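You operate a simulated robot arm through the tools that you are given. There is no shell and no other tool. Be economical: measure what you need, move in short steps, check, and stop when the job is done.

You run a simulated two-armed robot. Do the job below in one go: nothing can be reset, and whatever is moved stays where it is left.

## Task
Pick up the orange scoop from the end of the wall bench beside the grey mat with one hand, pass it to the other hand and put it on the base under the peg board.
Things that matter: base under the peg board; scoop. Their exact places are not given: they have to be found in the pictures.

The check looks at the end state, three seconds after you hand in, the way a careful person would. Anything else that was tipped, shoved, dropped, spilled or broken makes it a failure.

## Robot
Two 6-joint arms with two-finger parallel grippers on one trunk, on a base that drives. Base frame: it is fixed to the floor where the robot stands at the start and does not move with it; the origin is under the middle of the robot, x ahead of it, y to its left, z up. Units: mm, rad, N and s.
The left shoulder is at the start at [-102, 177, 758], the right one opposite. With the tool pointing down near the work surface each hand reaches from about 100 to 700 mm from the robot's upright axis, wherever it stands, measured 20 degrees to its own side. Places, roughly: base under the peg board (33x22 cm) [240, 1520, 800]. Payload 1.57 kg a hand.
The tool frame of a hand sits at the grasp point between the pads (the TCP): z along the fingers, y along the line on which they close. The tips reach 30 mm beyond it. Largest opening 80 mm; finger width 17, thickness 12; the body of the gripper, 40 by 82 mm, starts 80 mm behind the TCP.
Orientation is that of the tool frame in the base frame, as a unit quaternion [w, x, y, z]. With the fingers straight down and closing along the base's y, the tool's x points along the base's -x, its y along +y and its z along -z.

## Interface
- The arms move only by the tool step_arm. It takes "left_moves", "right_moves" or both (then of equal length, played together; a hand with none holds still); each is a list of rows, each an object (a shift or turn left out is 0, a gripper value left out holds the last) with "offset": the shift along the tool's x, y, z in units of 100 mm (1.0 is 100 mm), a list of three; "delta_rot": the turn, a rotation vector about the tool's x, y, z in units of 60 degrees (1.0 is 60 degrees), a list of three; "gripper": the opening, from 0 (shut) to 1 (fully open). In form: [{"offset": [tx, ty, tz], "delta_rot": [rx, ry, rz], "gripper": gripper}, ...]. A call has 1 to 20 rows; each row is the pose to reach, as a shift and turn from the pose commanded when the call began, along the tool's axes at that moment. A call with a number of a shift or a turn outside -1 to 1 is refused whole. Each row takes 0.2 s and may step no farther than 50 mm and 0.15 rad from the row before; otherwise, or with a gripper value out of range, the whole call is refused. Where a pose cannot be reached the arm comes as near as it can. A force on the tool above 40 N (or 10 N above the force at the start of the call, whichever is more), or a blocked arm, ends the call early, and 0.2 s more pass. The fingers move at their own pace (about 72 mm/s each) and stop on an object; they squeeze with about 33 N. The grip force told is the motor's: it shows also when the fingers shut on nothing. Time passes only in rows, and 0.2 s behind the last, so rows that repeat a pose let the fingers close. The reply holds the time, the measured pose of the TCP, the force on the tool along the base axes, the opening and the grip force, in the units named above and with some noise, with the torque about the TCP (base axes, N m) and any sound that the robot's microphone picked up.
- Cameras (640 x 400 px; columns grow to the right, rows downward): "scene" is now at [32.2, -37.6, 1472.1]; the picture's right is [-0.42, -0.91, 0.00], its down [-0.67, 0.30, -0.68] and it looks along [0.62, -0.28, -0.73] (base axes); focal length 276 px, centre (320, 200). "left" rides on the left gripper at [72, 7, -122] in its tool frame; the picture's right is [-0.09, 1.00, 0.00], its down [-0.84, -0.08, -0.54] and it looks along [-0.54, -0.05, 0.84] (tool axes); focal length 238 px, centre (320, 200). "right" rides on the right gripper at [72, -7, -122] in its tool frame; the picture's right is [0.09, 1.00, 0.00], its down [-0.84, 0.08, -0.54] and it looks along [-0.54, 0.05, 0.84] (tool axes); focal length 238 px, centre (320, 200).
- grab_frame(camera): a new picture of that camera. It takes no simulated time.
- lift_body(by): slides the trunk up (or, below 0, down) by that many mm; the arms and the scene camera ride with it, the base frame stays. It gives what a move gives, with no picture.
- roll_base(legs): drives the robot by 1 to 6 legs, each [ahead, left, turn to the left] in mm, mm and rad, along the robot's own axes; the way and the turn of a leg run together, so that a leg with both is an arc; at most 1500 mm and 3.142 rad a leg. The arms and the cameras ride along, it lands a little off, and it stops where it bumps. It gives what a move gives.
- pan_tilt(pan, tilt): turns the head with the scene camera to pan (to the left, within 2.496 rad either way) and tilt (down, from -0.506 to 1.204), counted from straight ahead of the robot. It gives what a move gives.
- locate(camera, pixels): for up to 12 pixels [column, row] of the newest picture of that camera ("zoom" is the newest enlarged one), the place [x, y, z] in the base frame of the surface seen there, good to about 2 mm, but the place of the scene camera against the robot may be out by one fixed shift of up to 12 mm in any direction. It takes no simulated time.
- zoom(camera, box): a new picture of the part [left, top, right, bottom] of that camera's present view, enlarged. It takes no simulated time.
- sign_off(): hands the job in; it is judged then, once.

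Keep the steps short. Do not move on a guess: measure, check each grasp and each placing, and mend mistakes. In all there are 80 turns and 62 pictures (those below and enlarged ones count). Leave the grippers open and the arms clear of the work at the hand-in unless told otherwise, and finish with a single line.

The tools are called after "Emit:" as a command line: name --argument value ..., lists and objects as JSON in quotes. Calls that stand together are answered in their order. step_arm: Moves the arms, as the interface text tells. Its arguments: {"type":"object","properties":{"left_moves":{"type":"array"},"right_moves":{"type":"array"}},"required":[]} The other tools are called the same way: lift_body (by) slides the trunk up or down; roll_base (legs) drives the base; pan_tilt (pan, tilt) turns the head that bears the scene camera; grab_frame (camera) takes a picture; locate (camera, pixels) gives the place of the surface under pixels of a picture; zoom (camera, box) takes an enlarged picture of a part of a camera's view; sign_off () hands the job in.

At the start:

```text
time_s: 0.0
left_tcp_pos: [477.7, -6.2, 1089.8]
left_orientation: [0.0, 0.0, 1.0, 0.0]
left_force: [0.1, 0.0, 0.3]
left_moment: [0.0, 0.01, -0.03]
left_gripper_width: 80.0
left_gripper_force: 0.0
right_tcp_pos: [405.9, -433.0, 1058.7]
right_orientation: [0.0, 0.0, 1.0, 0.0]
right_force: [-0.1, -0.1, -0.3]
right_moment: [0.02, -0.01, -0.01]
right_gripper_width: 79.7
right_gripper_force: 0.1
trunk travel left (down, up): [-200.0, 128.0]
robot x, y, heading: [-1.0, -0.3, -0.0]
head pan, tilt: [-0.429, 0.82]
```

scene: 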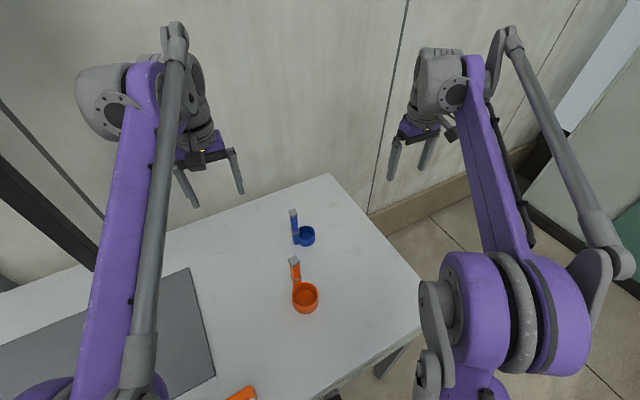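
right: 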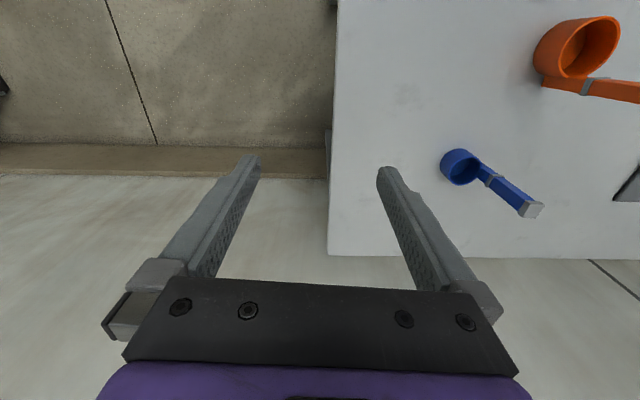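
left: 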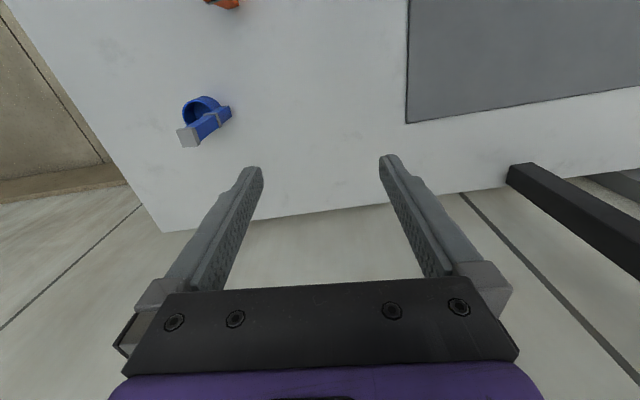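

I see the orange scoop at about (303,293), a blue one behind it, and another orange thing at the bottom edge (243,393). I'll zoom on the scoop and measure it.

Emit:
zoom --camera "scene" --box '[200, 190, 400, 400]'

Emit:
locate --camera "scene" --pixels '[[293, 261], [296, 272], [299, 281], [305, 296], [305, 284], [318, 296], [305, 313], [293, 297], [330, 300], [243, 393], [303, 237], [200, 320]]'

```text
1.90 times, centred on (300, 295) of scene
```

zoom: 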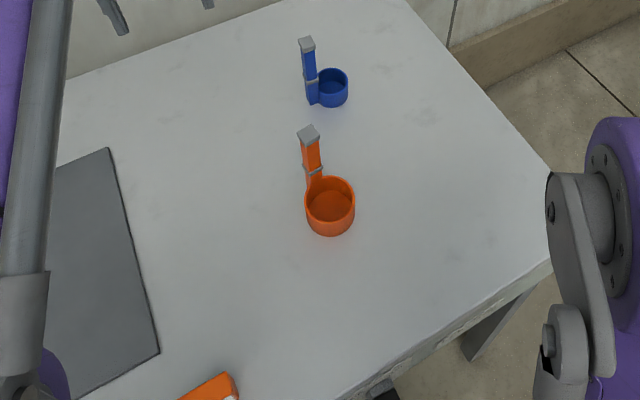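

```text
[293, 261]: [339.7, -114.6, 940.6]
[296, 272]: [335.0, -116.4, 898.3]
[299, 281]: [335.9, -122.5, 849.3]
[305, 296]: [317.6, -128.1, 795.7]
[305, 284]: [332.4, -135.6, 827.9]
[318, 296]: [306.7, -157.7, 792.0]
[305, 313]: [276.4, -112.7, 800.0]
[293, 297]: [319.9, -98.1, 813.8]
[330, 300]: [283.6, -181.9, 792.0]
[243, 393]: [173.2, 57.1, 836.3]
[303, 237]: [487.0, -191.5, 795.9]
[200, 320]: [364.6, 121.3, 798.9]
```

The scoop stands on its cup at about (305,-127), with the handle upright at about (337,-117), its top near z 940, on a bench top at z 792. Next I look left at the peg board's base.

Emit:
pan_tilt --pan 1.4 --tilt 0.5

Emit:
grab_frame --camera "scene"

```text
time_s: 1.8
left_tcp_pos: [477.9, -6.8, 1088.7]
left_orientation: [0.0, 0.0, 1.0, -0.001]
left_force: [-0.9, 0.2, 0.7]
left_moment: [-0.01, 0.02, 0.02]
left_gripper_width: 79.9
left_gripper_force: 0.1
right_tcp_pos: [405.7, -432.5, 1059.1]
right_orientation: [-0.001, 0.0, 1.0, 0.001]
right_force: [-0.5, -1.0, -0.1]
right_moment: [-0.03, -0.02, 0.04]
right_gripper_width: 80.2
right_gripper_force: 0.1
trunk travel left (down, up): [-200.0, 128.0]
robot x, y, heading: [-0.8, 1.2, 0.001]
head pan, tilt: [1.4, 0.499]
```

```text
57 pictures are left
```

scene: 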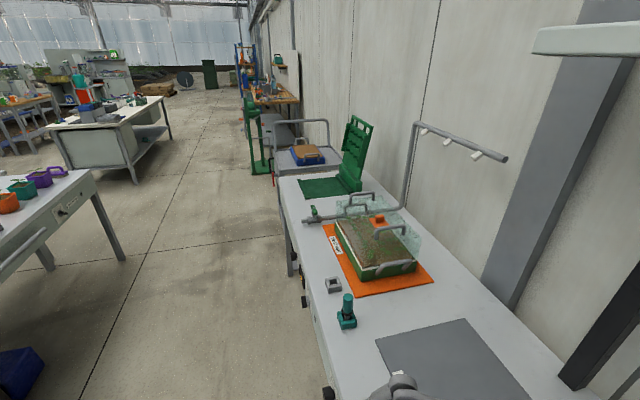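

The green peg board with its flat base is at about (330,187), at the far end of the bench. I zoom in and measure it.

Emit:
zoom --camera "scene" --box '[270, 100, 430, 240]'

Emit:
locate --camera "scene" --pixels '[[299, 180], [307, 197], [335, 176], [350, 192], [325, 187], [357, 117], [345, 150], [372, 195], [310, 215], [348, 300], [420, 128], [505, 157]]'

```text
2.86 times, centred on (350, 170) of scene
```

zoom: 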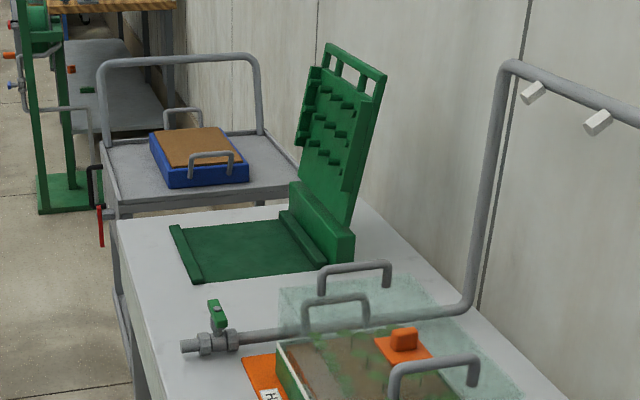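

```text
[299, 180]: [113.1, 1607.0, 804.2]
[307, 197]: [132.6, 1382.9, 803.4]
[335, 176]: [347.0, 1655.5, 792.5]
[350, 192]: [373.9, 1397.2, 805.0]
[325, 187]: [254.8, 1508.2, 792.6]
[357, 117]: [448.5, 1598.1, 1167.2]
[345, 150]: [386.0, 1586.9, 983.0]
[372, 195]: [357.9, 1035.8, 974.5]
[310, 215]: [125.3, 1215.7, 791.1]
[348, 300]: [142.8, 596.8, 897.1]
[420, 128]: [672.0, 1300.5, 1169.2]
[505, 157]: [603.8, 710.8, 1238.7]
```

The base spans roughly x 115–365 and y 1380–1650 at z about 793, with a raised front lip at z 804. Before moving back I check how far away the things behind the robot are: the table at (60,190) and the blue object at (20,365).

Emit:
locate --camera "scene" --pixels '[[70, 185], [95, 185], [10, 250], [40, 245], [25, 370], [120, 350], [310, 330], [335, 395], [290, 240], [165, 120], [120, 150]]'

Emit:
pan_tilt --pan 2.45 --tilt 0.6

Emit:
grab_frame --camera "scene"

```text
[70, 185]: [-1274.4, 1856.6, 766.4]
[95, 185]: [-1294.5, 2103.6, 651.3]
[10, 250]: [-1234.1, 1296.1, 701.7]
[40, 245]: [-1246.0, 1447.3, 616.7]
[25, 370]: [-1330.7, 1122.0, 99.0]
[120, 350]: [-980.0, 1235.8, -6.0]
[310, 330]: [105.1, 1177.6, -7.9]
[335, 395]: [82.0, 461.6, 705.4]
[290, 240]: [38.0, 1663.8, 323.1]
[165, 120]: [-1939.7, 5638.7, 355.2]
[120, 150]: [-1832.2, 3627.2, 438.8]
```

```text
time_s: 3.1
left_tcp_pos: [476.5, -8.3, 1089.0]
left_orientation: [0.0, 0.001, 1.0, 0.0]
left_force: [0.5, 0.5, 0.5]
left_moment: [-0.01, 0.0, 0.01]
left_gripper_width: 79.9
left_gripper_force: 0.0
right_tcp_pos: [407.8, -432.9, 1060.1]
right_orientation: [0.0, 0.0, 1.0, 0.0]
right_force: [-0.2, 1.1, 0.0]
right_moment: [-0.01, 0.02, 0.03]
right_gripper_width: 79.8
right_gripper_force: 0.0
trunk travel left (down, up): [-200.0, 128.0]
robot x, y, heading: [-0.0, 2.0, 0.001]
head pan, tilt: [2.45, 0.6]
```

```text
55 pictures are left
```

scene: 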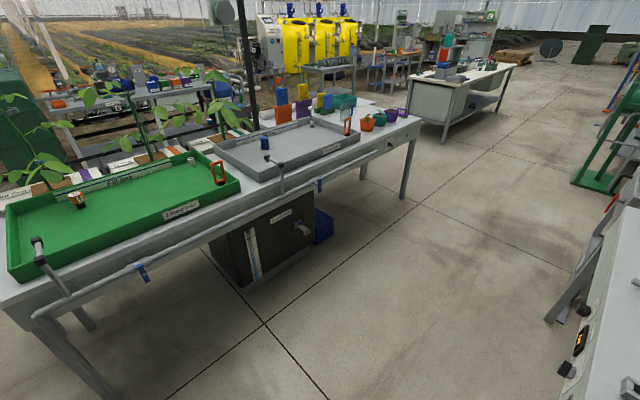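

The table behind starts at about x -1230, so there is plenty of aisle. I back up 180 mm for arm room and turn the head back to the scoop.

Emit:
roll_base --legs '[[-180, 0, 0]]'

Emit:
pan_tilt --pan -0.2 --tilt 0.75

Emit:
step_arm --left_moves '[{"offset": [0.2, 0.4, 0]}, {"offset": [0.4, 0.7, 0]}, {"offset": [0.5, 1.0, 0]}, {"offset": [0.5, 1.0, 0]}, {"offset": [0.5, 1.0, 0]}, {"offset": [0.5, 1.0, 0]}, {"offset": [0.5, 1.0, 0]}, {"offset": [0.5, 1.0, 0]}]' --right_moves '[{"offset": [0, 0.3, 0], "delta_rot": [0, -0.125, 0]}, {"offset": [0, 0.6, 0], "delta_rot": [0, -0.25, 0]}, {"offset": [0, 0.9, 0], "delta_rot": [0, -0.375, 0]}, {"offset": [0, 1.0, 0.2], "delta_rot": [0, -0.5, 0]}, {"offset": [0, 1.0, 0.3], "delta_rot": [0, -0.625, 0]}, {"offset": [0, 1.0, 0.4], "delta_rot": [0, -0.75, 0]}, {"offset": [0, 1.0, 0.5], "delta_rot": [0, -0.875, 0]}, {"offset": [0, 1.0, 0.6], "delta_rot": [0, -1.0, 0]}]'

Emit:
grab_frame --camera "scene"

Emit:
grab_frame --camera "right"

```text
time_s: 4.6
left_tcp_pos: [297.9, -6.1, 1089.7]
left_orientation: [0.0, 0.0, 1.0, 0.001]
left_force: [0.7, 0.1, -0.4]
left_moment: [-0.02, 0.03, 0.0]
left_gripper_width: 79.9
left_gripper_force: 0.0
right_tcp_pos: [226.4, -432.5, 1059.2]
right_orientation: [0.0, -0.001, 1.0, -0.001]
right_force: [0.1, 0.5, -0.9]
right_moment: [0.0, -0.01, 0.03]
right_gripper_width: 79.8
right_gripper_force: 0.0
trunk travel left (down, up): [-200.0, 128.0]
robot x, y, heading: [-179.6, 3.3, -0.003]
head pan, tilt: [2.45, 0.6]
```

```text
time_s: 7.0
left_tcp_pos: [297.8, -6.1, 1090.8]
left_orientation: [-0.001, 0.0, 1.0, 0.0]
left_force: [-0.1, -0.3, 0.2]
left_moment: [0.03, 0.01, 0.01]
left_gripper_width: 80.1
left_gripper_force: 0.0
right_tcp_pos: [228.3, -432.6, 1058.1]
right_orientation: [0.0, 0.0, 1.0, 0.0]
right_force: [-0.3, -0.2, 0.0]
right_moment: [0.01, 0.02, 0.02]
right_gripper_width: 80.1
right_gripper_force: 0.0
trunk travel left (down, up): [-200.0, 128.0]
robot x, y, heading: [-178.3, -0.6, -0.001]
head pan, tilt: [-0.201, 0.75]
```

```text
time_s: 8.8
left_tcp_pos: [249.6, 93.4, 1088.7]
left_orientation: [0.0, 0.0, 1.0, 0.0]
left_force: [-0.3, 0.4, 0.0]
left_moment: [-0.02, 0.0, -0.01]
left_gripper_width: 80.0
left_gripper_force: 0.1
right_tcp_pos: [228.1, -333.0, 997.9]
right_orientation: [0.501, 0.0, 0.865, 0.0]
right_force: [-0.3, -0.3, -0.3]
right_moment: [0.0, 0.0, 0.0]
right_gripper_width: 80.3
right_gripper_force: 0.1
trunk travel left (down, up): [-200.0, 128.0]
robot x, y, heading: [-178.1, 0.7, -0.003]
head pan, tilt: [-0.201, 0.75]
```

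```text
54 pictures are left
```

scene: 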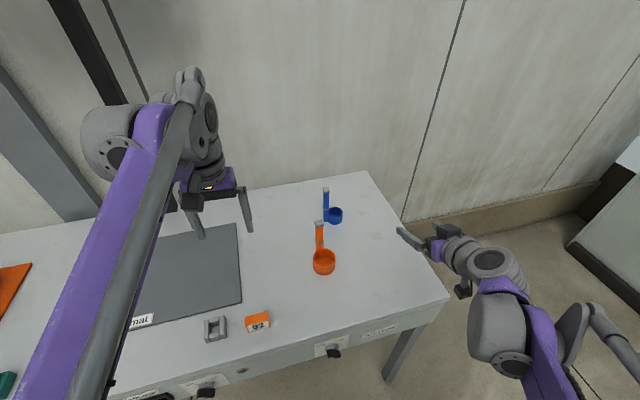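

```text
53 pictures are left
```

right: 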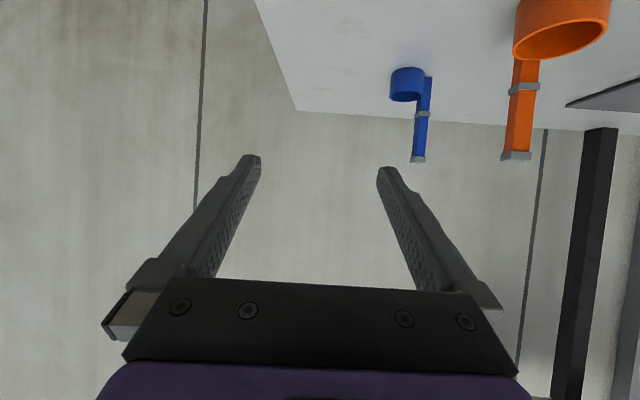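

The right hand is pitched and sees the scoop from the front (upside-down view). I zoom on it and measure the handle.

Emit:
zoom --camera "right" --box '[460, 0, 640, 170]'

Emit:
locate --camera "right" --pixels '[[509, 154], [523, 154], [513, 130], [527, 130], [517, 100], [531, 100], [515, 70], [535, 72], [514, 45], [560, 55], [606, 35], [560, 30]]'

Emit:
locate --camera "scene" --pixels '[[319, 220], [320, 235], [324, 248], [314, 262], [334, 262], [324, 272], [326, 190], [334, 215], [257, 318], [215, 328]]'

```text
2.35 times, centred on (550, 85) of right
```

zoom: 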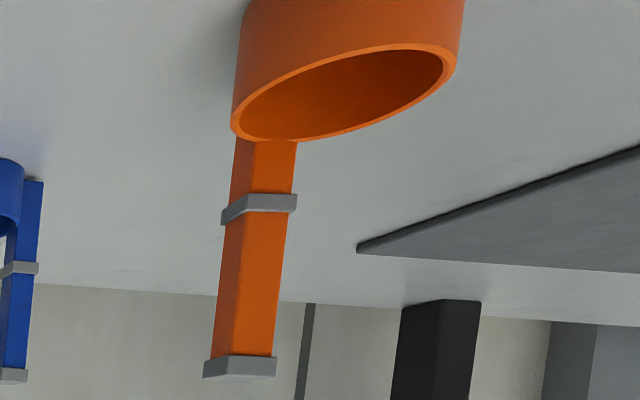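

```text
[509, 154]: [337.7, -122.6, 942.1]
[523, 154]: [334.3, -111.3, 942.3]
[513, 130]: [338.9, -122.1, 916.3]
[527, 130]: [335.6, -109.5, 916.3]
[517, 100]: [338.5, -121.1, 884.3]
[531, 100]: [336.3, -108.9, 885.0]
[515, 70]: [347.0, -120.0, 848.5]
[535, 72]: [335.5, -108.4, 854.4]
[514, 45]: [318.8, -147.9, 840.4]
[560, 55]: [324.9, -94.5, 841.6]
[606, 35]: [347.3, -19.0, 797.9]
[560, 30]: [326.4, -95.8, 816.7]
```

```text
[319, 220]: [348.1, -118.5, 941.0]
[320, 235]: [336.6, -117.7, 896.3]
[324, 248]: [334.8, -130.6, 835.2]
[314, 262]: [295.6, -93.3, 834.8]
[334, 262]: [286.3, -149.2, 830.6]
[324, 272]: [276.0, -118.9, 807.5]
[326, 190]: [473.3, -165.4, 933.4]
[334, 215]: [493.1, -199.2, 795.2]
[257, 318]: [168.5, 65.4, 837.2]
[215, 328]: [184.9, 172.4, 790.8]
```

The handle's near face runs from (338.5,-122) to (335.5,-109), so it is yawed about 14°. The handle centre is about (343,-114), the collar is near z 868 and the cap top is at 943.

The plan has three parts:
- The right hand grips at the collar, pitched 60° with a 14° yaw.
- The left hand then takes the upper handle from its own side.
- The left hand places the scoop.

First I yaw and come nearer.

Emit:
step_arm --right_moves '[{"offset": [0.0, 0.3, 0.0], "delta_rot": [-0.1, 0, -0.058]}, {"offset": [0.0, 0.6, 0.0], "delta_rot": [-0.203, 0, -0.117]}, {"offset": [0.1, 0.8, 0.1], "delta_rot": [-0.203, 0, -0.117]}, {"offset": [0.1, 1.0, 0.1], "delta_rot": [-0.203, 0, -0.117]}]'

```text
time_s: 9.8
left_tcp_pos: [250.2, 93.6, 1089.7]
left_orientation: [0.0, 0.0, 1.0, 0.0]
left_force: [0.4, 0.2, 0.3]
left_moment: [0.03, -0.01, 0.0]
left_gripper_width: 80.0
left_gripper_force: 0.0
right_tcp_pos: [232.4, -233.7, 985.2]
right_orientation: [0.496, -0.107, 0.859, 0.062]
right_force: [0.1, 0.2, 0.1]
right_moment: [0.02, -0.01, 0.0]
right_gripper_width: 79.9
right_gripper_force: 0.1
trunk travel left (down, up): [-200.0, 128.0]
robot x, y, heading: [-176.2, -1.5, -0.001]
head pan, tilt: [-0.201, 0.75]
```

Orientation is as wanted. I move to the pre-grasp point 100 mm back along the tool, then look.

Emit:
step_arm --right_moves '[{"offset": [0.0, 0.4, 0.1], "gripper": 1}, {"offset": [0.0, 0.7, 0.3], "gripper": 1}, {"offset": [0.15, 0.892, 0.55]}, {"offset": [0.367, 0.892, 0.789]}]'

Emit:
grab_frame --camera "right"

Emit:
grab_frame --camera "scene"

```text
time_s: 10.8
left_tcp_pos: [251.1, 93.6, 1090.3]
left_orientation: [0.001, 0.0, 1.0, 0.0]
left_force: [0.4, -0.2, 0.0]
left_moment: [-0.02, 0.0, 0.05]
left_gripper_width: 80.1
left_gripper_force: 0.0
right_tcp_pos: [259.3, -134.5, 913.1]
right_orientation: [0.497, -0.106, 0.859, 0.062]
right_force: [-0.2, -0.4, 0.1]
right_moment: [0.0, 0.03, 0.01]
right_gripper_width: 80.2
right_gripper_force: 0.1
trunk travel left (down, up): [-200.0, 128.0]
robot x, y, heading: [-177.4, -1.7, -0.005]
head pan, tilt: [-0.201, 0.75]
```

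```text
51 pictures are left
```

right: 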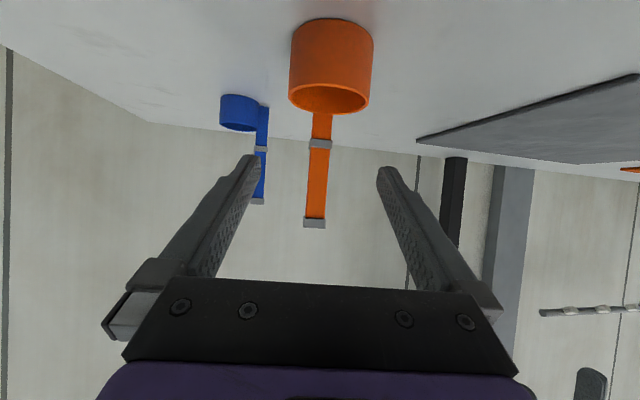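

```text
50 pictures are left
```

scene: 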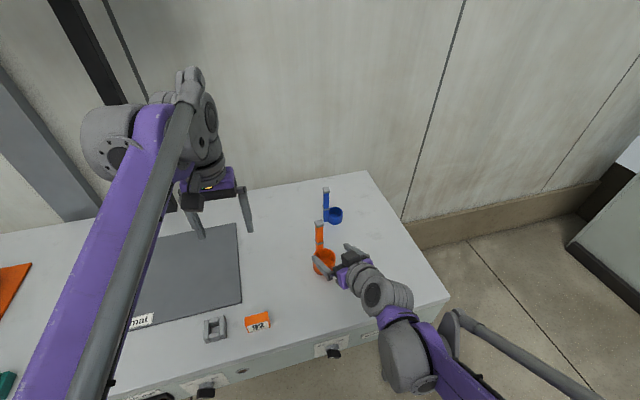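

The handle is centred between the fingers, and its sides are no longer visible, so the yaw is aligned. I measure it again close up.

Emit:
locate --camera "right" --pixels '[[306, 218], [322, 218], [308, 190], [325, 190], [311, 160], [328, 160], [319, 143], [319, 148], [319, 138], [314, 120], [330, 120], [330, 113]]'

```text
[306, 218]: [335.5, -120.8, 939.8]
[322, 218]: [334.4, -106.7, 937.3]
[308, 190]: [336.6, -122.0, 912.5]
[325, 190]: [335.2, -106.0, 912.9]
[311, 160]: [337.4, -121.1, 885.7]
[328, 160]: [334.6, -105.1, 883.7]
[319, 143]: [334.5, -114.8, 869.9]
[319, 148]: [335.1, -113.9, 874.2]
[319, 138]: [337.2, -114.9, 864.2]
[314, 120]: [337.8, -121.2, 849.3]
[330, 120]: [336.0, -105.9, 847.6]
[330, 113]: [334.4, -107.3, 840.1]
```

The handle is about 16 mm wide, centred near (342,-112.5), with the collar at z 865–876. I advance 97 mm along the tool to bring the TCP to z 866, in short rows with the gripper open.

Emit:
step_arm --right_moves '[{"offset": [0, 0, 0.25], "gripper": 1}, {"offset": [0, 0, 0.5]}, {"offset": [-0.01, 0.01, 0.7]}, {"offset": [-0.02, 0.01, 0.85]}, {"offset": [-0.02, 0.01, 0.97]}]'

Emit:
grab_frame --camera "right"

```text
time_s: 12.0
left_tcp_pos: [249.7, 93.7, 1089.1]
left_orientation: [0.0, 0.0, 1.0, 0.0]
left_force: [-0.2, 0.3, 0.8]
left_moment: [0.02, 0.03, -0.04]
left_gripper_width: 80.1
left_gripper_force: 0.1
right_tcp_pos: [341.1, -111.4, 866.8]
right_orientation: [0.497, -0.106, 0.859, 0.061]
right_force: [-0.3, -0.2, -0.2]
right_moment: [0.02, 0.03, -0.04]
right_gripper_width: 79.9
right_gripper_force: 0.0
trunk travel left (down, up): [-200.0, 128.0]
robot x, y, heading: [-175.7, 1.1, 0.005]
head pan, tilt: [-0.201, 0.75]
```

```text
49 pictures are left
```

right: 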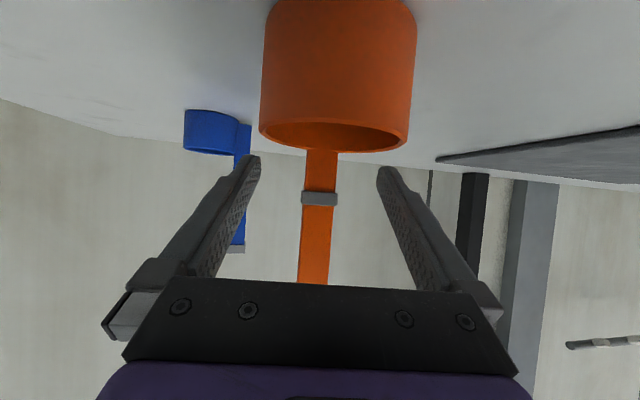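

The TCP should project at about (321,192), and the collar sits at (319,198), so the handle is right between the pads. I close the gripper.

Emit:
step_arm --right_moves '[{"gripper": 0.15}, {"gripper": 0}, {"gripper": 0}, {"gripper": 0}, {"gripper": 0}]'

Emit:
grab_frame --camera "right"

```text
time_s: 13.2
left_tcp_pos: [250.4, 93.3, 1090.6]
left_orientation: [0.001, 0.0, 1.0, 0.0]
left_force: [0.2, -0.5, -0.4]
left_moment: [-0.02, -0.02, -0.01]
left_gripper_width: 79.8
left_gripper_force: 0.0
right_tcp_pos: [341.1, -113.3, 867.1]
right_orientation: [0.496, -0.106, 0.859, 0.061]
right_force: [1.3, -0.5, 0.5]
right_moment: [0.0, -0.03, 0.01]
right_gripper_width: 17.2
right_gripper_force: 32.7
trunk travel left (down, up): [-200.0, 128.0]
robot x, y, heading: [-181.2, -1.4, 0.006]
head pan, tilt: [-0.201, 0.75]
```

```text
48 pictures are left
```

right: 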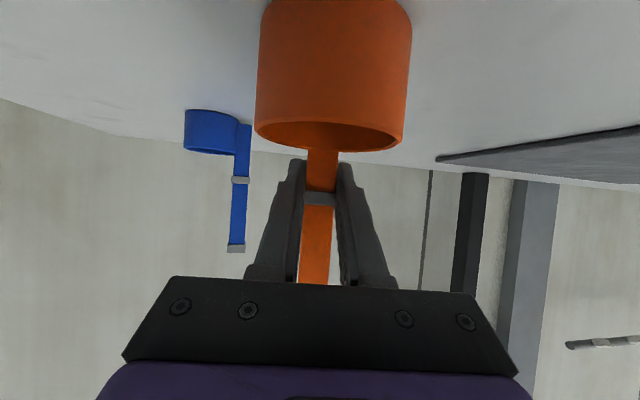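

It is held at 17.2 mm opening with 33 N. I lift straight up 100 mm and check.

Emit:
step_arm --right_moves '[{"offset": [-0.13, 0, -0.075]}, {"offset": [-0.26, 0, -0.15]}, {"offset": [-0.52, 0, -0.3]}, {"offset": [-0.865, 0, -0.499]}]'

Emit:
grab_frame --camera "right"

Emit:
grab_frame --camera "scene"

```text
time_s: 14.2
left_tcp_pos: [249.8, 94.1, 1090.6]
left_orientation: [0.0, 0.0, 1.0, 0.0]
left_force: [0.1, -0.2, 0.0]
left_moment: [0.03, 0.02, 0.0]
left_gripper_width: 80.1
left_gripper_force: 0.0
right_tcp_pos: [340.8, -111.7, 967.1]
right_orientation: [0.496, -0.106, 0.86, 0.061]
right_force: [0.0, -0.5, -0.1]
right_moment: [-0.01, 0.0, -0.02]
right_gripper_width: 17.2
right_gripper_force: 32.1
trunk travel left (down, up): [-200.0, 128.0]
robot x, y, heading: [-175.9, -0.8, -0.002]
head pan, tilt: [-0.201, 0.75]
```

```text
47 pictures are left
```

right: 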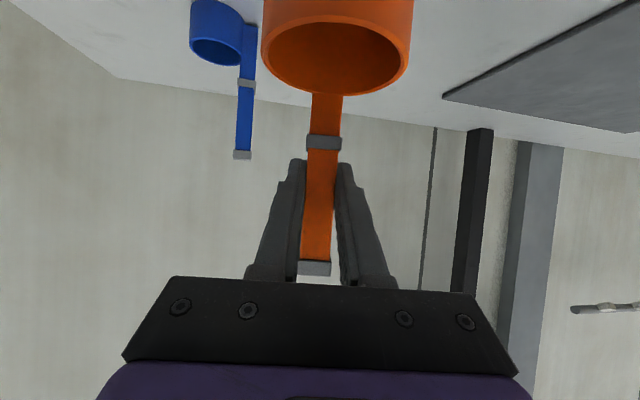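

```text
46 pictures are left
```

scene: 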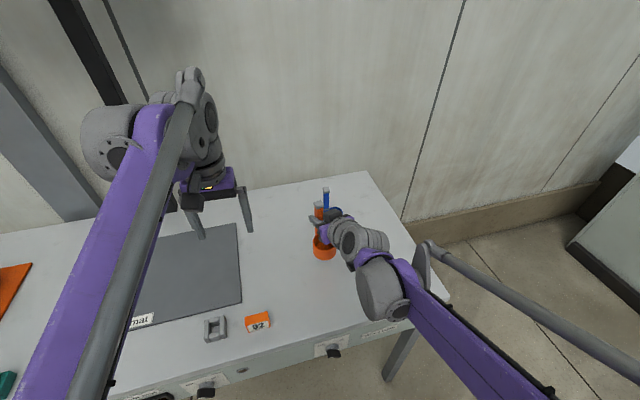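

The scoop slid down in the fingers: the collar went from row 198 to row 143. I measure where it is now.

Emit:
locate --camera "right" --pixels '[[314, 268], [320, 263], [309, 240], [330, 240], [312, 190], [333, 190], [324, 143], [324, 120], [336, 95], [265, 50], [409, 50], [336, 30]]'

Emit:
zoom --camera "right" --box '[220, 0, 440, 300]'

```text
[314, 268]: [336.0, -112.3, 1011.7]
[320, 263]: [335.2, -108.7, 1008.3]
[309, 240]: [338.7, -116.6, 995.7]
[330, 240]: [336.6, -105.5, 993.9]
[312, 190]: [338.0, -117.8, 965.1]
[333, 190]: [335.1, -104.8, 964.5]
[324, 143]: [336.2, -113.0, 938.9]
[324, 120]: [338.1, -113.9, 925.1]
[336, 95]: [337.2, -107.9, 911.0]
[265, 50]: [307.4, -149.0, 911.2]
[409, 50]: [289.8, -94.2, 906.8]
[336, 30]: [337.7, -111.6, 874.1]
```

```text
1.33 times, centred on (330, 150) of right
```

zoom: 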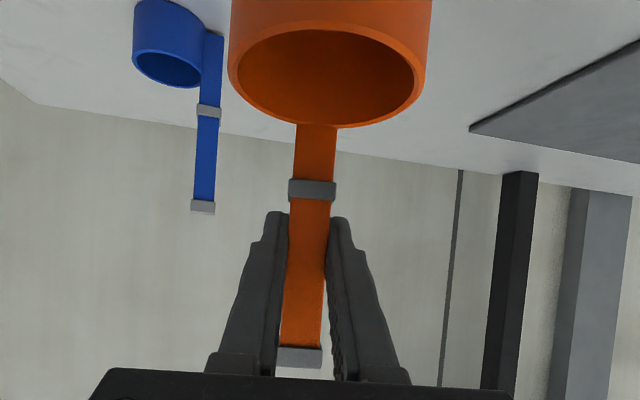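

It slid about 31 mm and is now held mid-handle, still upright. I wait a second and check whether it keeps slipping.

Emit:
step_arm --right_moves '[{"gripper": 0}, {"gripper": 0}, {"gripper": 0}, {"gripper": 0}, {"gripper": 0}]'

Emit:
grab_frame --camera "right"

Emit:
locate --camera "right" --pixels '[[314, 268], [324, 143], [324, 120], [265, 50], [409, 50], [314, 280]]'

```text
time_s: 15.4
left_tcp_pos: [248.4, 93.6, 1089.7]
left_orientation: [0.001, 0.0, 1.0, 0.0]
left_force: [0.2, -0.5, -0.6]
left_moment: [0.03, -0.02, -0.01]
left_gripper_width: 79.9
left_gripper_force: 0.0
right_tcp_pos: [340.4, -113.0, 966.1]
right_orientation: [0.497, -0.106, 0.859, 0.061]
right_force: [0.2, 1.0, -0.6]
right_moment: [-0.02, -0.02, 0.02]
right_gripper_width: 17.2
right_gripper_force: 31.9
trunk travel left (down, up): [-200.0, 128.0]
robot x, y, heading: [-175.7, 2.2, 0.001]
head pan, tilt: [-0.201, 0.75]
```

```text
44 pictures are left
```

right: 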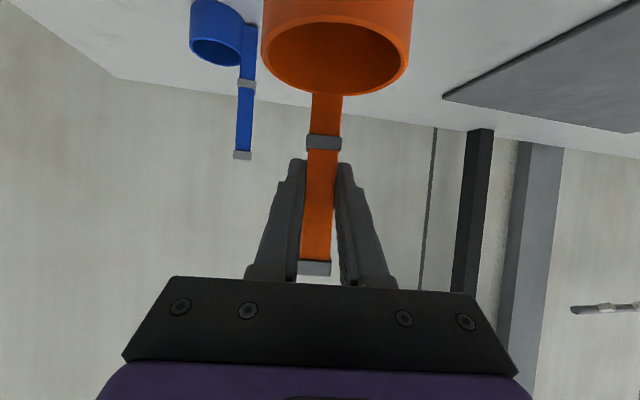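

```text
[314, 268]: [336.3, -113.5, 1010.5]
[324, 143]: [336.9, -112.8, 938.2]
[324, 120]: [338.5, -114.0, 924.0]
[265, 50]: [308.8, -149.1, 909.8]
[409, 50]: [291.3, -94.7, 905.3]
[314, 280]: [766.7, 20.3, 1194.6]
```

It is stable now, so only the grey collar was slippery and the orange part holds. This grip sits mid-handle and leaves no orange for the left hand. I'll set the scoop back down (68 mm, slowly) and regrasp flatter, just above the collar.

Emit:
step_arm --right_moves '[{"offset": [0.13, 0, 0.075]}, {"offset": [0.26, 0, 0.15]}, {"offset": [0.39, 0, 0.225]}, {"offset": [0.48, 0, 0.277]}, {"offset": [0.53, 0, 0.306]}, {"offset": [0.56, 0, 0.323]}, {"offset": [0.588, 0, 0.339]}]'

Emit:
grab_frame --camera "right"

Emit:
locate --camera "right" --pixels '[[314, 268], [324, 143], [265, 50], [409, 50], [320, 260]]'

```text
time_s: 17.0
left_tcp_pos: [249.7, 92.9, 1090.0]
left_orientation: [0.001, 0.0, 1.0, 0.0]
left_force: [-0.8, 0.7, 0.2]
left_moment: [0.02, 0.03, -0.01]
left_gripper_width: 79.9
left_gripper_force: 0.1
right_tcp_pos: [341.0, -112.3, 899.8]
right_orientation: [0.496, -0.106, 0.86, 0.061]
right_force: [-0.1, 0.7, -0.5]
right_moment: [0.0, -0.02, 0.04]
right_gripper_width: 17.3
right_gripper_force: 32.2
trunk travel left (down, up): [-200.0, 128.0]
robot x, y, heading: [-176.4, -3.4, 0.001]
head pan, tilt: [-0.201, 0.75]
```

```text
43 pictures are left
```

right: 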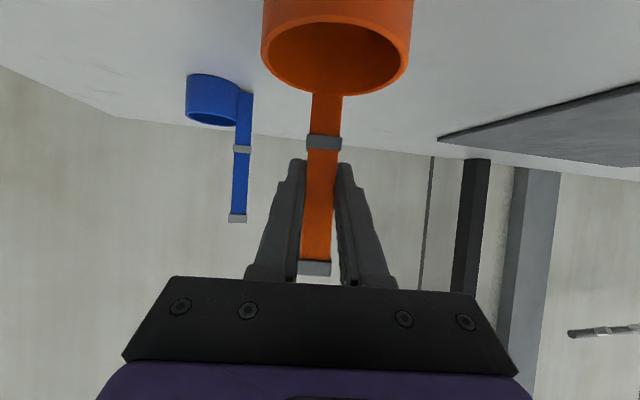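

```text
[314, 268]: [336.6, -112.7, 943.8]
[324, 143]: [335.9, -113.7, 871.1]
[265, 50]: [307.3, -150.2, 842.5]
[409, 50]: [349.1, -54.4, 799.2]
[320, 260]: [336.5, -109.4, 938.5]
```

The scoop's top is at 944, so the cup is within about 1 mm of the bench. I lower 2 mm more and then open.

Emit:
step_arm --right_moves '[{"offset": [0.009, 0, 0.005]}, {"offset": [0.017, 0, 0.01]}, {"offset": [0.017, 0, 0.01], "gripper": 0.3}, {"offset": [0.017, 0, 0.01], "gripper": 1}, {"offset": [0.017, 0, 0.01], "gripper": 1}, {"offset": [0.017, 0, 0.01], "gripper": 1}]'

Emit:
grab_frame --camera "right"

Emit:
locate --camera "right" --pixels '[[314, 268], [324, 143], [265, 50], [308, 230], [328, 230], [310, 190], [330, 190]]'

```text
time_s: 18.4
left_tcp_pos: [249.3, 94.3, 1089.3]
left_orientation: [0.0, 0.001, 1.0, 0.001]
left_force: [-0.3, -0.2, 0.3]
left_moment: [-0.03, 0.0, 0.02]
left_gripper_width: 79.9
left_gripper_force: 0.0
right_tcp_pos: [340.8, -112.4, 897.4]
right_orientation: [0.496, -0.107, 0.86, 0.062]
right_force: [0.6, -0.3, -0.1]
right_moment: [-0.01, 0.0, 0.03]
right_gripper_width: 79.9
right_gripper_force: 0.0
trunk travel left (down, up): [-200.0, 128.0]
robot x, y, heading: [-176.0, -0.5, -0.002]
head pan, tilt: [-0.201, 0.75]
```

```text
42 pictures are left
```

right: 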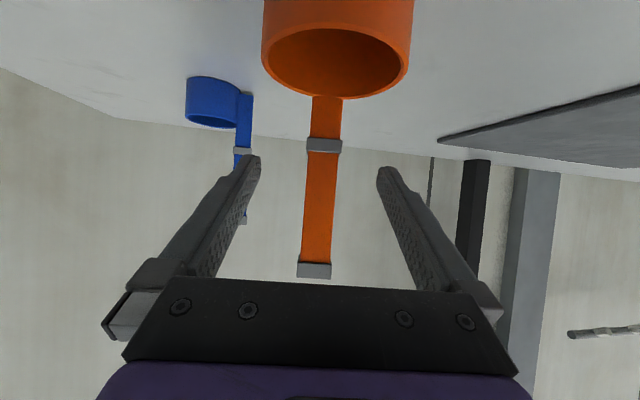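

```text
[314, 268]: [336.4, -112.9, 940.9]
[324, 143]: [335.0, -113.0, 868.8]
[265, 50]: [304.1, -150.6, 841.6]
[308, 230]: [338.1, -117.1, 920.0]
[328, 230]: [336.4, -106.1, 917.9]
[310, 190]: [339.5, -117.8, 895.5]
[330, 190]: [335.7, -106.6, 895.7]
```

It stands freely and unmoved. With the fingers still around the handle I pitch 15° flatter and go down to z 887, then close.

Emit:
step_arm --right_moves '[{"offset": [0.03, 0, 0.02], "delta_rot": [0, -0.09, 0]}, {"offset": [0.06, 0, 0.035], "delta_rot": [0, -0.17, 0]}, {"offset": [0.09, 0, 0.057], "delta_rot": [0, -0.25, 0]}, {"offset": [0.09, 0, 0.057], "delta_rot": [0, -0.25, 0]}]'

Emit:
grab_frame --camera "right"

```text
time_s: 19.4
left_tcp_pos: [250.2, 93.8, 1088.9]
left_orientation: [0.0, -0.001, 1.0, 0.001]
left_force: [-0.1, 0.7, -0.1]
left_moment: [0.0, 0.01, -0.02]
left_gripper_width: 79.9
left_gripper_force: 0.0
right_tcp_pos: [340.6, -112.6, 886.7]
right_orientation: [0.605, -0.097, 0.787, 0.074]
right_force: [0.5, -0.2, -1.0]
right_moment: [0.01, 0.02, 0.04]
right_gripper_width: 79.9
right_gripper_force: 0.0
trunk travel left (down, up): [-200.0, 128.0]
robot x, y, heading: [-177.9, 2.6, 0.001]
head pan, tilt: [-0.201, 0.75]
```

```text
41 pictures are left
```

right: 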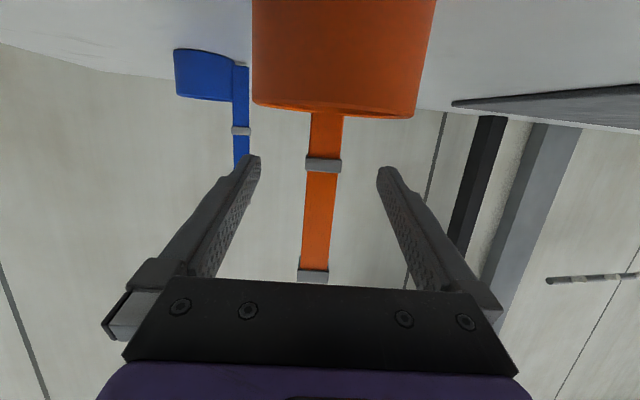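

The pads will sit just above the collar (row 164 against TCP row 192). I close, then lift slowly.

Emit:
step_arm --right_moves '[{"gripper": 0.15}, {"gripper": 0}, {"gripper": 0}, {"gripper": 0}, {"gripper": 0}, {"gripper": 0}]'

Emit:
step_arm --right_moves '[{"offset": [-0.04, 0, -0.01]}, {"offset": [-0.1, 0, -0.026]}, {"offset": [-0.2, 0, -0.053]}, {"offset": [-0.3, 0, -0.08]}, {"offset": [-0.4, 0, -0.107]}, {"offset": [-0.5, 0, -0.134]}, {"offset": [-0.6, 0, -0.16]}, {"offset": [-0.7, 0, -0.188]}]'

Emit:
grab_frame --camera "right"

```text
time_s: 20.8
left_tcp_pos: [250.4, 94.0, 1090.1]
left_orientation: [-0.001, 0.001, 1.0, 0.0]
left_force: [-0.1, -0.8, 0.0]
left_moment: [0.04, 0.0, 0.0]
left_gripper_width: 79.9
left_gripper_force: 0.1
right_tcp_pos: [341.2, -111.2, 886.6]
right_orientation: [0.604, -0.098, 0.788, 0.075]
right_force: [0.1, 0.1, 0.1]
right_moment: [0.0, 0.0, 0.03]
right_gripper_width: 17.2
right_gripper_force: 32.0
trunk travel left (down, up): [-200.0, 128.0]
robot x, y, heading: [-179.9, -1.1, -0.004]
head pan, tilt: [-0.201, 0.75]
```

```text
time_s: 22.6
left_tcp_pos: [249.5, 94.0, 1090.5]
left_orientation: [0.0, 0.0, 1.0, 0.0]
left_force: [0.8, -0.8, -0.1]
left_moment: [0.02, 0.0, -0.03]
left_gripper_width: 80.2
left_gripper_force: 0.1
right_tcp_pos: [340.1, -112.4, 959.0]
right_orientation: [0.605, -0.097, 0.787, 0.074]
right_force: [0.7, -1.1, 0.1]
right_moment: [-0.01, -0.03, 0.01]
right_gripper_width: 17.4
right_gripper_force: 32.2
trunk travel left (down, up): [-200.0, 128.0]
robot x, y, heading: [-177.2, -1.0, 0.001]
head pan, tilt: [-0.201, 0.75]
```

```text
40 pictures are left
```

right: 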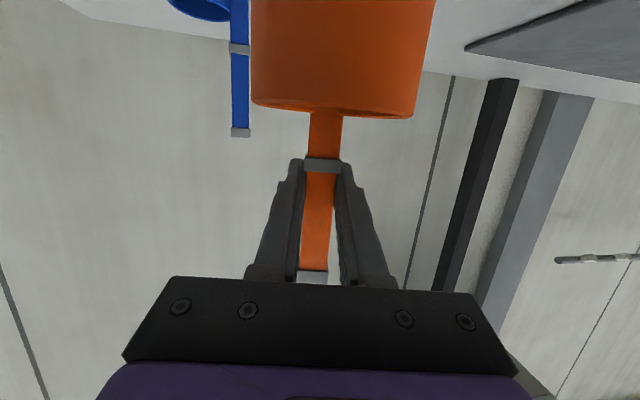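

There is no slip this time. I bring the right hand slowly to a handover pose in front of the trunk at about (270,-60,985), yawed to 45°.

Emit:
step_arm --right_moves '[{"offset": [-0.015, 0.09, -0.08], "delta_rot": [-0.07, 0, -0.019]}, {"offset": [-0.03, 0.19, -0.17], "delta_rot": [-0.14, 0, -0.038]}, {"offset": [-0.05, 0.29, -0.26], "delta_rot": [-0.21, 0, -0.057]}, {"offset": [-0.07, 0.39, -0.35], "delta_rot": [-0.29, 0, -0.077]}, {"offset": [-0.08, 0.48, -0.43], "delta_rot": [-0.36, 0, -0.096]}, {"offset": [-0.1, 0.58, -0.52], "delta_rot": [-0.43, 0, -0.115]}, {"offset": [-0.11, 0.673, -0.602], "delta_rot": [-0.498, 0, -0.133]}]' --left_moves '[{"offset": [0.05, 0.15, 0]}, {"offset": [0.1, 0.3, 0]}, {"offset": [0.15, 0.45, 0]}, {"offset": [0.2, 0.6, 0]}, {"offset": [0.25, 0.75, 0]}, {"offset": [0.3, 0.9, 0]}, {"offset": [0.35, 1.0, 0]}]'

Emit:
grab_frame --camera "scene"

```text
time_s: 24.2
left_tcp_pos: [214.0, 194.6, 1090.5]
left_orientation: [0.0, 0.0, 1.0, -0.001]
left_force: [-0.3, 0.1, 0.4]
left_moment: [-0.01, 0.0, -0.02]
left_gripper_width: 80.0
left_gripper_force: 0.0
right_tcp_pos: [270.8, -60.2, 984.9]
right_orientation: [0.562, -0.304, 0.733, 0.233]
right_force: [0.1, 0.0, -0.5]
right_moment: [0.05, -0.01, 0.0]
right_gripper_width: 17.4
right_gripper_force: 32.8
trunk travel left (down, up): [-200.0, 128.0]
robot x, y, heading: [-178.8, 1.7, 0.0]
head pan, tilt: [-0.201, 0.75]
```

```text
39 pictures are left
```

scene: 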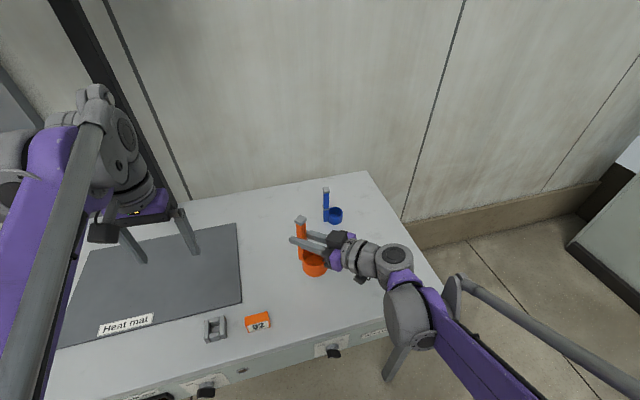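

The scoop is held upright at the handover point. Now the left hand yaws 45° to the right, then pitches 60° forward, staying in place.

Emit:
step_arm --left_moves '[{"delta_rot": [0, 0, 0.13]}, {"delta_rot": [0, 0, 0.26]}, {"delta_rot": [0, 0, 0.39]}, {"delta_rot": [0, 0, 0.52]}, {"delta_rot": [0, 0, 0.65]}, {"delta_rot": [0, 0, 0.75]}]'

Emit:
step_arm --left_moves '[{"delta_rot": [0, -0.13, 0]}, {"delta_rot": [0, -0.26, 0]}, {"delta_rot": [0, -0.39, 0]}, {"delta_rot": [0, -0.52, 0]}, {"delta_rot": [0, -0.65, 0]}, {"delta_rot": [0, -0.78, 0]}, {"delta_rot": [0, -0.9, 0]}, {"delta_rot": [0, -1.0, 0]}]'

Emit:
grab_frame --camera "left"

Emit:
grab_frame --camera "scene"

```text
time_s: 25.6
left_tcp_pos: [214.4, 194.3, 1089.1]
left_orientation: [0.0, 0.383, 0.924, -0.001]
left_force: [0.1, -0.9, 0.5]
left_moment: [0.0, 0.02, 0.01]
left_gripper_width: 80.1
left_gripper_force: 0.0
right_tcp_pos: [270.2, -59.7, 984.9]
right_orientation: [0.563, -0.304, 0.733, 0.233]
right_force: [-0.4, -0.6, -1.2]
right_moment: [0.03, 0.0, -0.01]
right_gripper_width: 17.3
right_gripper_force: 32.2
trunk travel left (down, up): [-200.0, 128.0]
robot x, y, heading: [-178.0, -0.4, 0.002]
head pan, tilt: [-0.201, 0.75]
```

```text
time_s: 27.4
left_tcp_pos: [214.1, 194.1, 1088.1]
left_orientation: [0.464, 0.331, 0.8, -0.19]
left_force: [0.8, 0.5, -0.3]
left_moment: [-0.03, 0.03, -0.02]
left_gripper_width: 79.7
left_gripper_force: 0.0
right_tcp_pos: [272.6, -60.2, 986.0]
right_orientation: [0.563, -0.303, 0.733, 0.233]
right_force: [-0.2, 0.0, -1.4]
right_moment: [0.0, -0.04, 0.0]
right_gripper_width: 17.4
right_gripper_force: 32.7
trunk travel left (down, up): [-200.0, 128.0]
robot x, y, heading: [-176.7, 2.8, -0.002]
head pan, tilt: [-0.201, 0.75]
```

```text
38 pictures are left
```

left: 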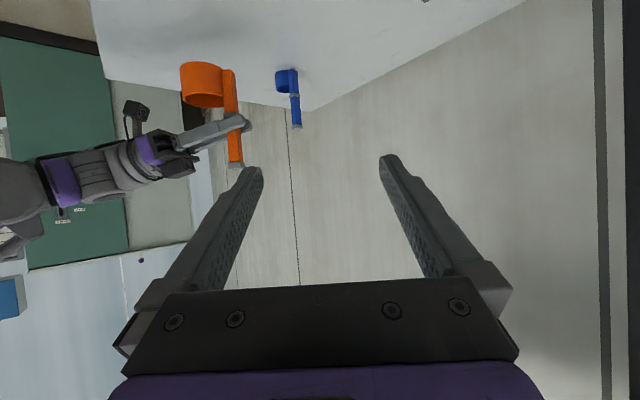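

```text
37 pictures are left
```

scene: 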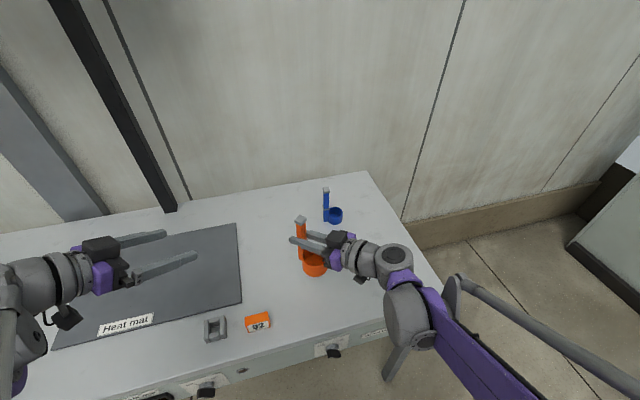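

The left camera sees the scoop and the right fingers. I measure the handle there and zoom in.

Emit:
zoom --camera "left" --box '[150, 40, 310, 180]'

Emit:
locate --camera "left" --pixels '[[236, 162], [231, 150], [238, 150], [229, 138], [236, 138], [226, 100], [233, 100], [225, 80], [240, 122], [205, 105], [233, 72]]'

```text
2.86 times, centred on (230, 110) of left
```

zoom: 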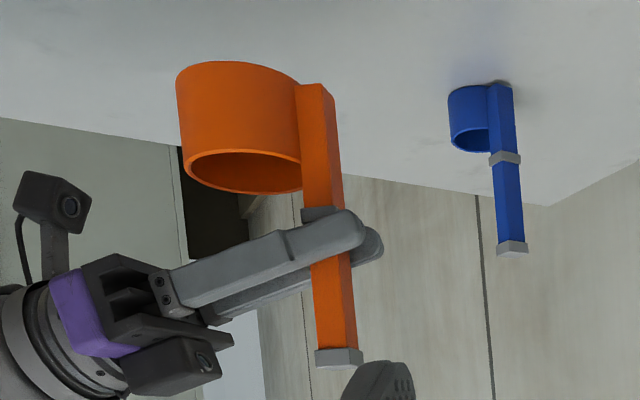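

```text
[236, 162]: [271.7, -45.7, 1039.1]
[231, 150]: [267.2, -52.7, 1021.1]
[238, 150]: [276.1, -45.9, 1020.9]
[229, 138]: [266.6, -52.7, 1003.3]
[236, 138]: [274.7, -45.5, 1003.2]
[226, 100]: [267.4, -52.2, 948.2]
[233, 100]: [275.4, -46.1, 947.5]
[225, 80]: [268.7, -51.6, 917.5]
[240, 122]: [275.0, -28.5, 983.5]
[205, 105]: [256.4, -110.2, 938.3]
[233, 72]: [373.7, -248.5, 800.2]
```

The face towards the left hand is centred at (271.5,-49), so the handle axis is at about (277,-55). Free orange runs from z 994 to 1035, so I aim the left TCP at z 1016, azimuth -49°, pitch 80°. First I do most of the way to the pre-grasp.

Emit:
step_arm --left_moves '[{"offset": [-0.02, -0.2, 0.2], "delta_rot": [0.015, -0.09, 0.008]}, {"offset": [-0.04, -0.4, 0.4], "delta_rot": [0.03, -0.18, 0.017]}, {"offset": [-0.06, -0.6, 0.6], "delta_rot": [0.045, -0.26, 0.025]}, {"offset": [-0.08, -0.8, 0.75], "delta_rot": [0.058, -0.333, 0.033]}, {"offset": [-0.08, -0.93, 0.85], "delta_rot": [0.058, -0.333, 0.033]}, {"offset": [-0.08, -0.93, 0.85], "delta_rot": [0.058, -0.333, 0.033]}]'

Emit:
grab_frame --camera "left"

```text
time_s: 28.8
left_tcp_pos: [204.7, 72.7, 1054.1]
left_orientation: [0.587, 0.32, 0.696, -0.262]
left_force: [0.5, -0.6, -0.5]
left_moment: [-0.02, 0.0, -0.01]
left_gripper_width: 80.0
left_gripper_force: 0.0
right_tcp_pos: [270.7, -60.2, 986.4]
right_orientation: [0.562, -0.303, 0.733, 0.233]
right_force: [-1.3, 0.6, -0.5]
right_moment: [-0.02, -0.05, 0.02]
right_gripper_width: 16.9
right_gripper_force: 31.6
trunk travel left (down, up): [-200.0, 128.0]
robot x, y, heading: [-179.7, 0.8, 0.002]
head pan, tilt: [-0.201, 0.75]
```

```text
35 pictures are left
```

left: 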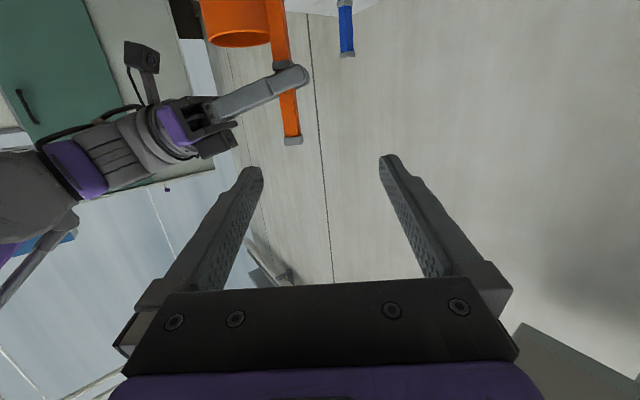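

Orientation is right. I go to the pre-grasp point 90 mm back and look.

Emit:
step_arm --left_moves '[{"offset": [0.04, -0.1, 0.2]}, {"offset": [0.08, -0.2, 0.4]}, {"offset": [0.12, -0.3, 0.58]}, {"offset": [0.12, -0.3, 0.58]}]'

Emit:
grab_frame --camera "left"

Emit:
zoom --camera "left" --box '[240, 40, 400, 240]'

```text
time_s: 29.8
left_tcp_pos: [217.4, 12.5, 1030.7]
left_orientation: [0.587, 0.321, 0.696, -0.263]
left_force: [-0.3, 0.0, 0.2]
left_moment: [0.01, 0.02, 0.0]
left_gripper_width: 79.9
left_gripper_force: 0.0
right_tcp_pos: [270.6, -60.8, 985.4]
right_orientation: [0.562, -0.303, 0.733, 0.233]
right_force: [-0.4, 0.5, -0.1]
right_moment: [0.0, -0.03, 0.0]
right_gripper_width: 17.2
right_gripper_force: 31.9
trunk travel left (down, up): [-200.0, 128.0]
robot x, y, heading: [-177.6, 0.5, 0.002]
head pan, tilt: [-0.201, 0.75]
```

```text
34 pictures are left
```

left: 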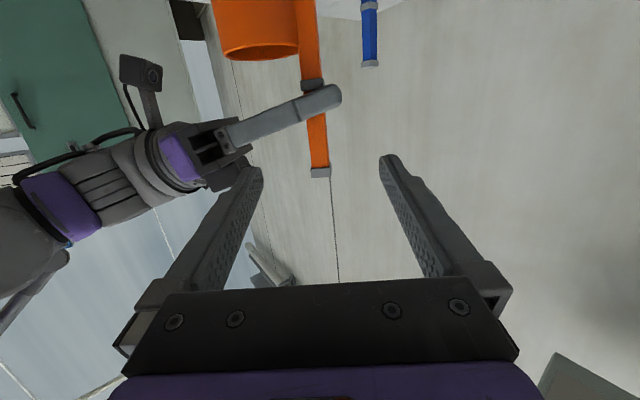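

```text
2.00 times, centred on (320, 140) of left
```

zoom: 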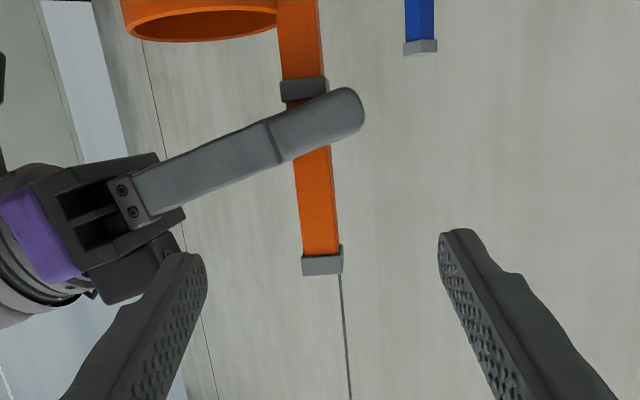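

Fully open, the left finger could brush the right finger, so I'll narrow the left gripper to about 32 mm and grip a little higher. I recheck the handle position first.

Emit:
locate --camera "left" --pixels '[[321, 172], [310, 155], [326, 155], [308, 130], [324, 130], [309, 118], [322, 112], [318, 166], [335, 95]]'

Emit:
step_arm --left_moves '[{"gripper": 0.4}, {"gripper": 0.4}, {"gripper": 0.4}, {"gripper": 0.4}]'

Emit:
grab_frame --camera "left"

```text
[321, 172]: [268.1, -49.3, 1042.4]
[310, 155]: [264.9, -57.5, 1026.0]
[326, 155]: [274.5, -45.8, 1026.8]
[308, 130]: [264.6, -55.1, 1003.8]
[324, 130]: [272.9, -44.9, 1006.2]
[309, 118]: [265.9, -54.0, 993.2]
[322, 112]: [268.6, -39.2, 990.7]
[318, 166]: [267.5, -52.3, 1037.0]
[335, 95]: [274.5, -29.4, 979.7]
```

```text
time_s: 30.8
left_tcp_pos: [216.6, 13.0, 1030.4]
left_orientation: [0.586, 0.321, 0.696, -0.262]
left_force: [0.0, 0.6, 0.6]
left_moment: [0.0, 0.03, -0.01]
left_gripper_width: 32.0
left_gripper_force: 0.0
right_tcp_pos: [270.2, -60.5, 985.4]
right_orientation: [0.563, -0.304, 0.733, 0.234]
right_force: [-0.7, 0.1, -0.3]
right_moment: [0.02, -0.02, 0.01]
right_gripper_width: 17.2
right_gripper_force: 32.0
trunk travel left (down, up): [-200.0, 128.0]
robot x, y, heading: [-177.0, 1.5, -0.0]
head pan, tilt: [-0.201, 0.75]
```

```text
32 pictures are left
```

left: 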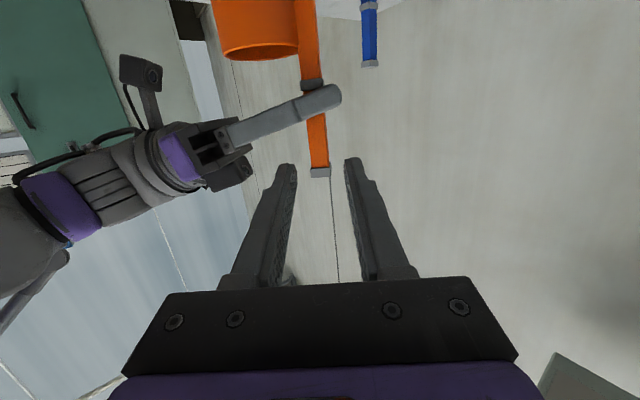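

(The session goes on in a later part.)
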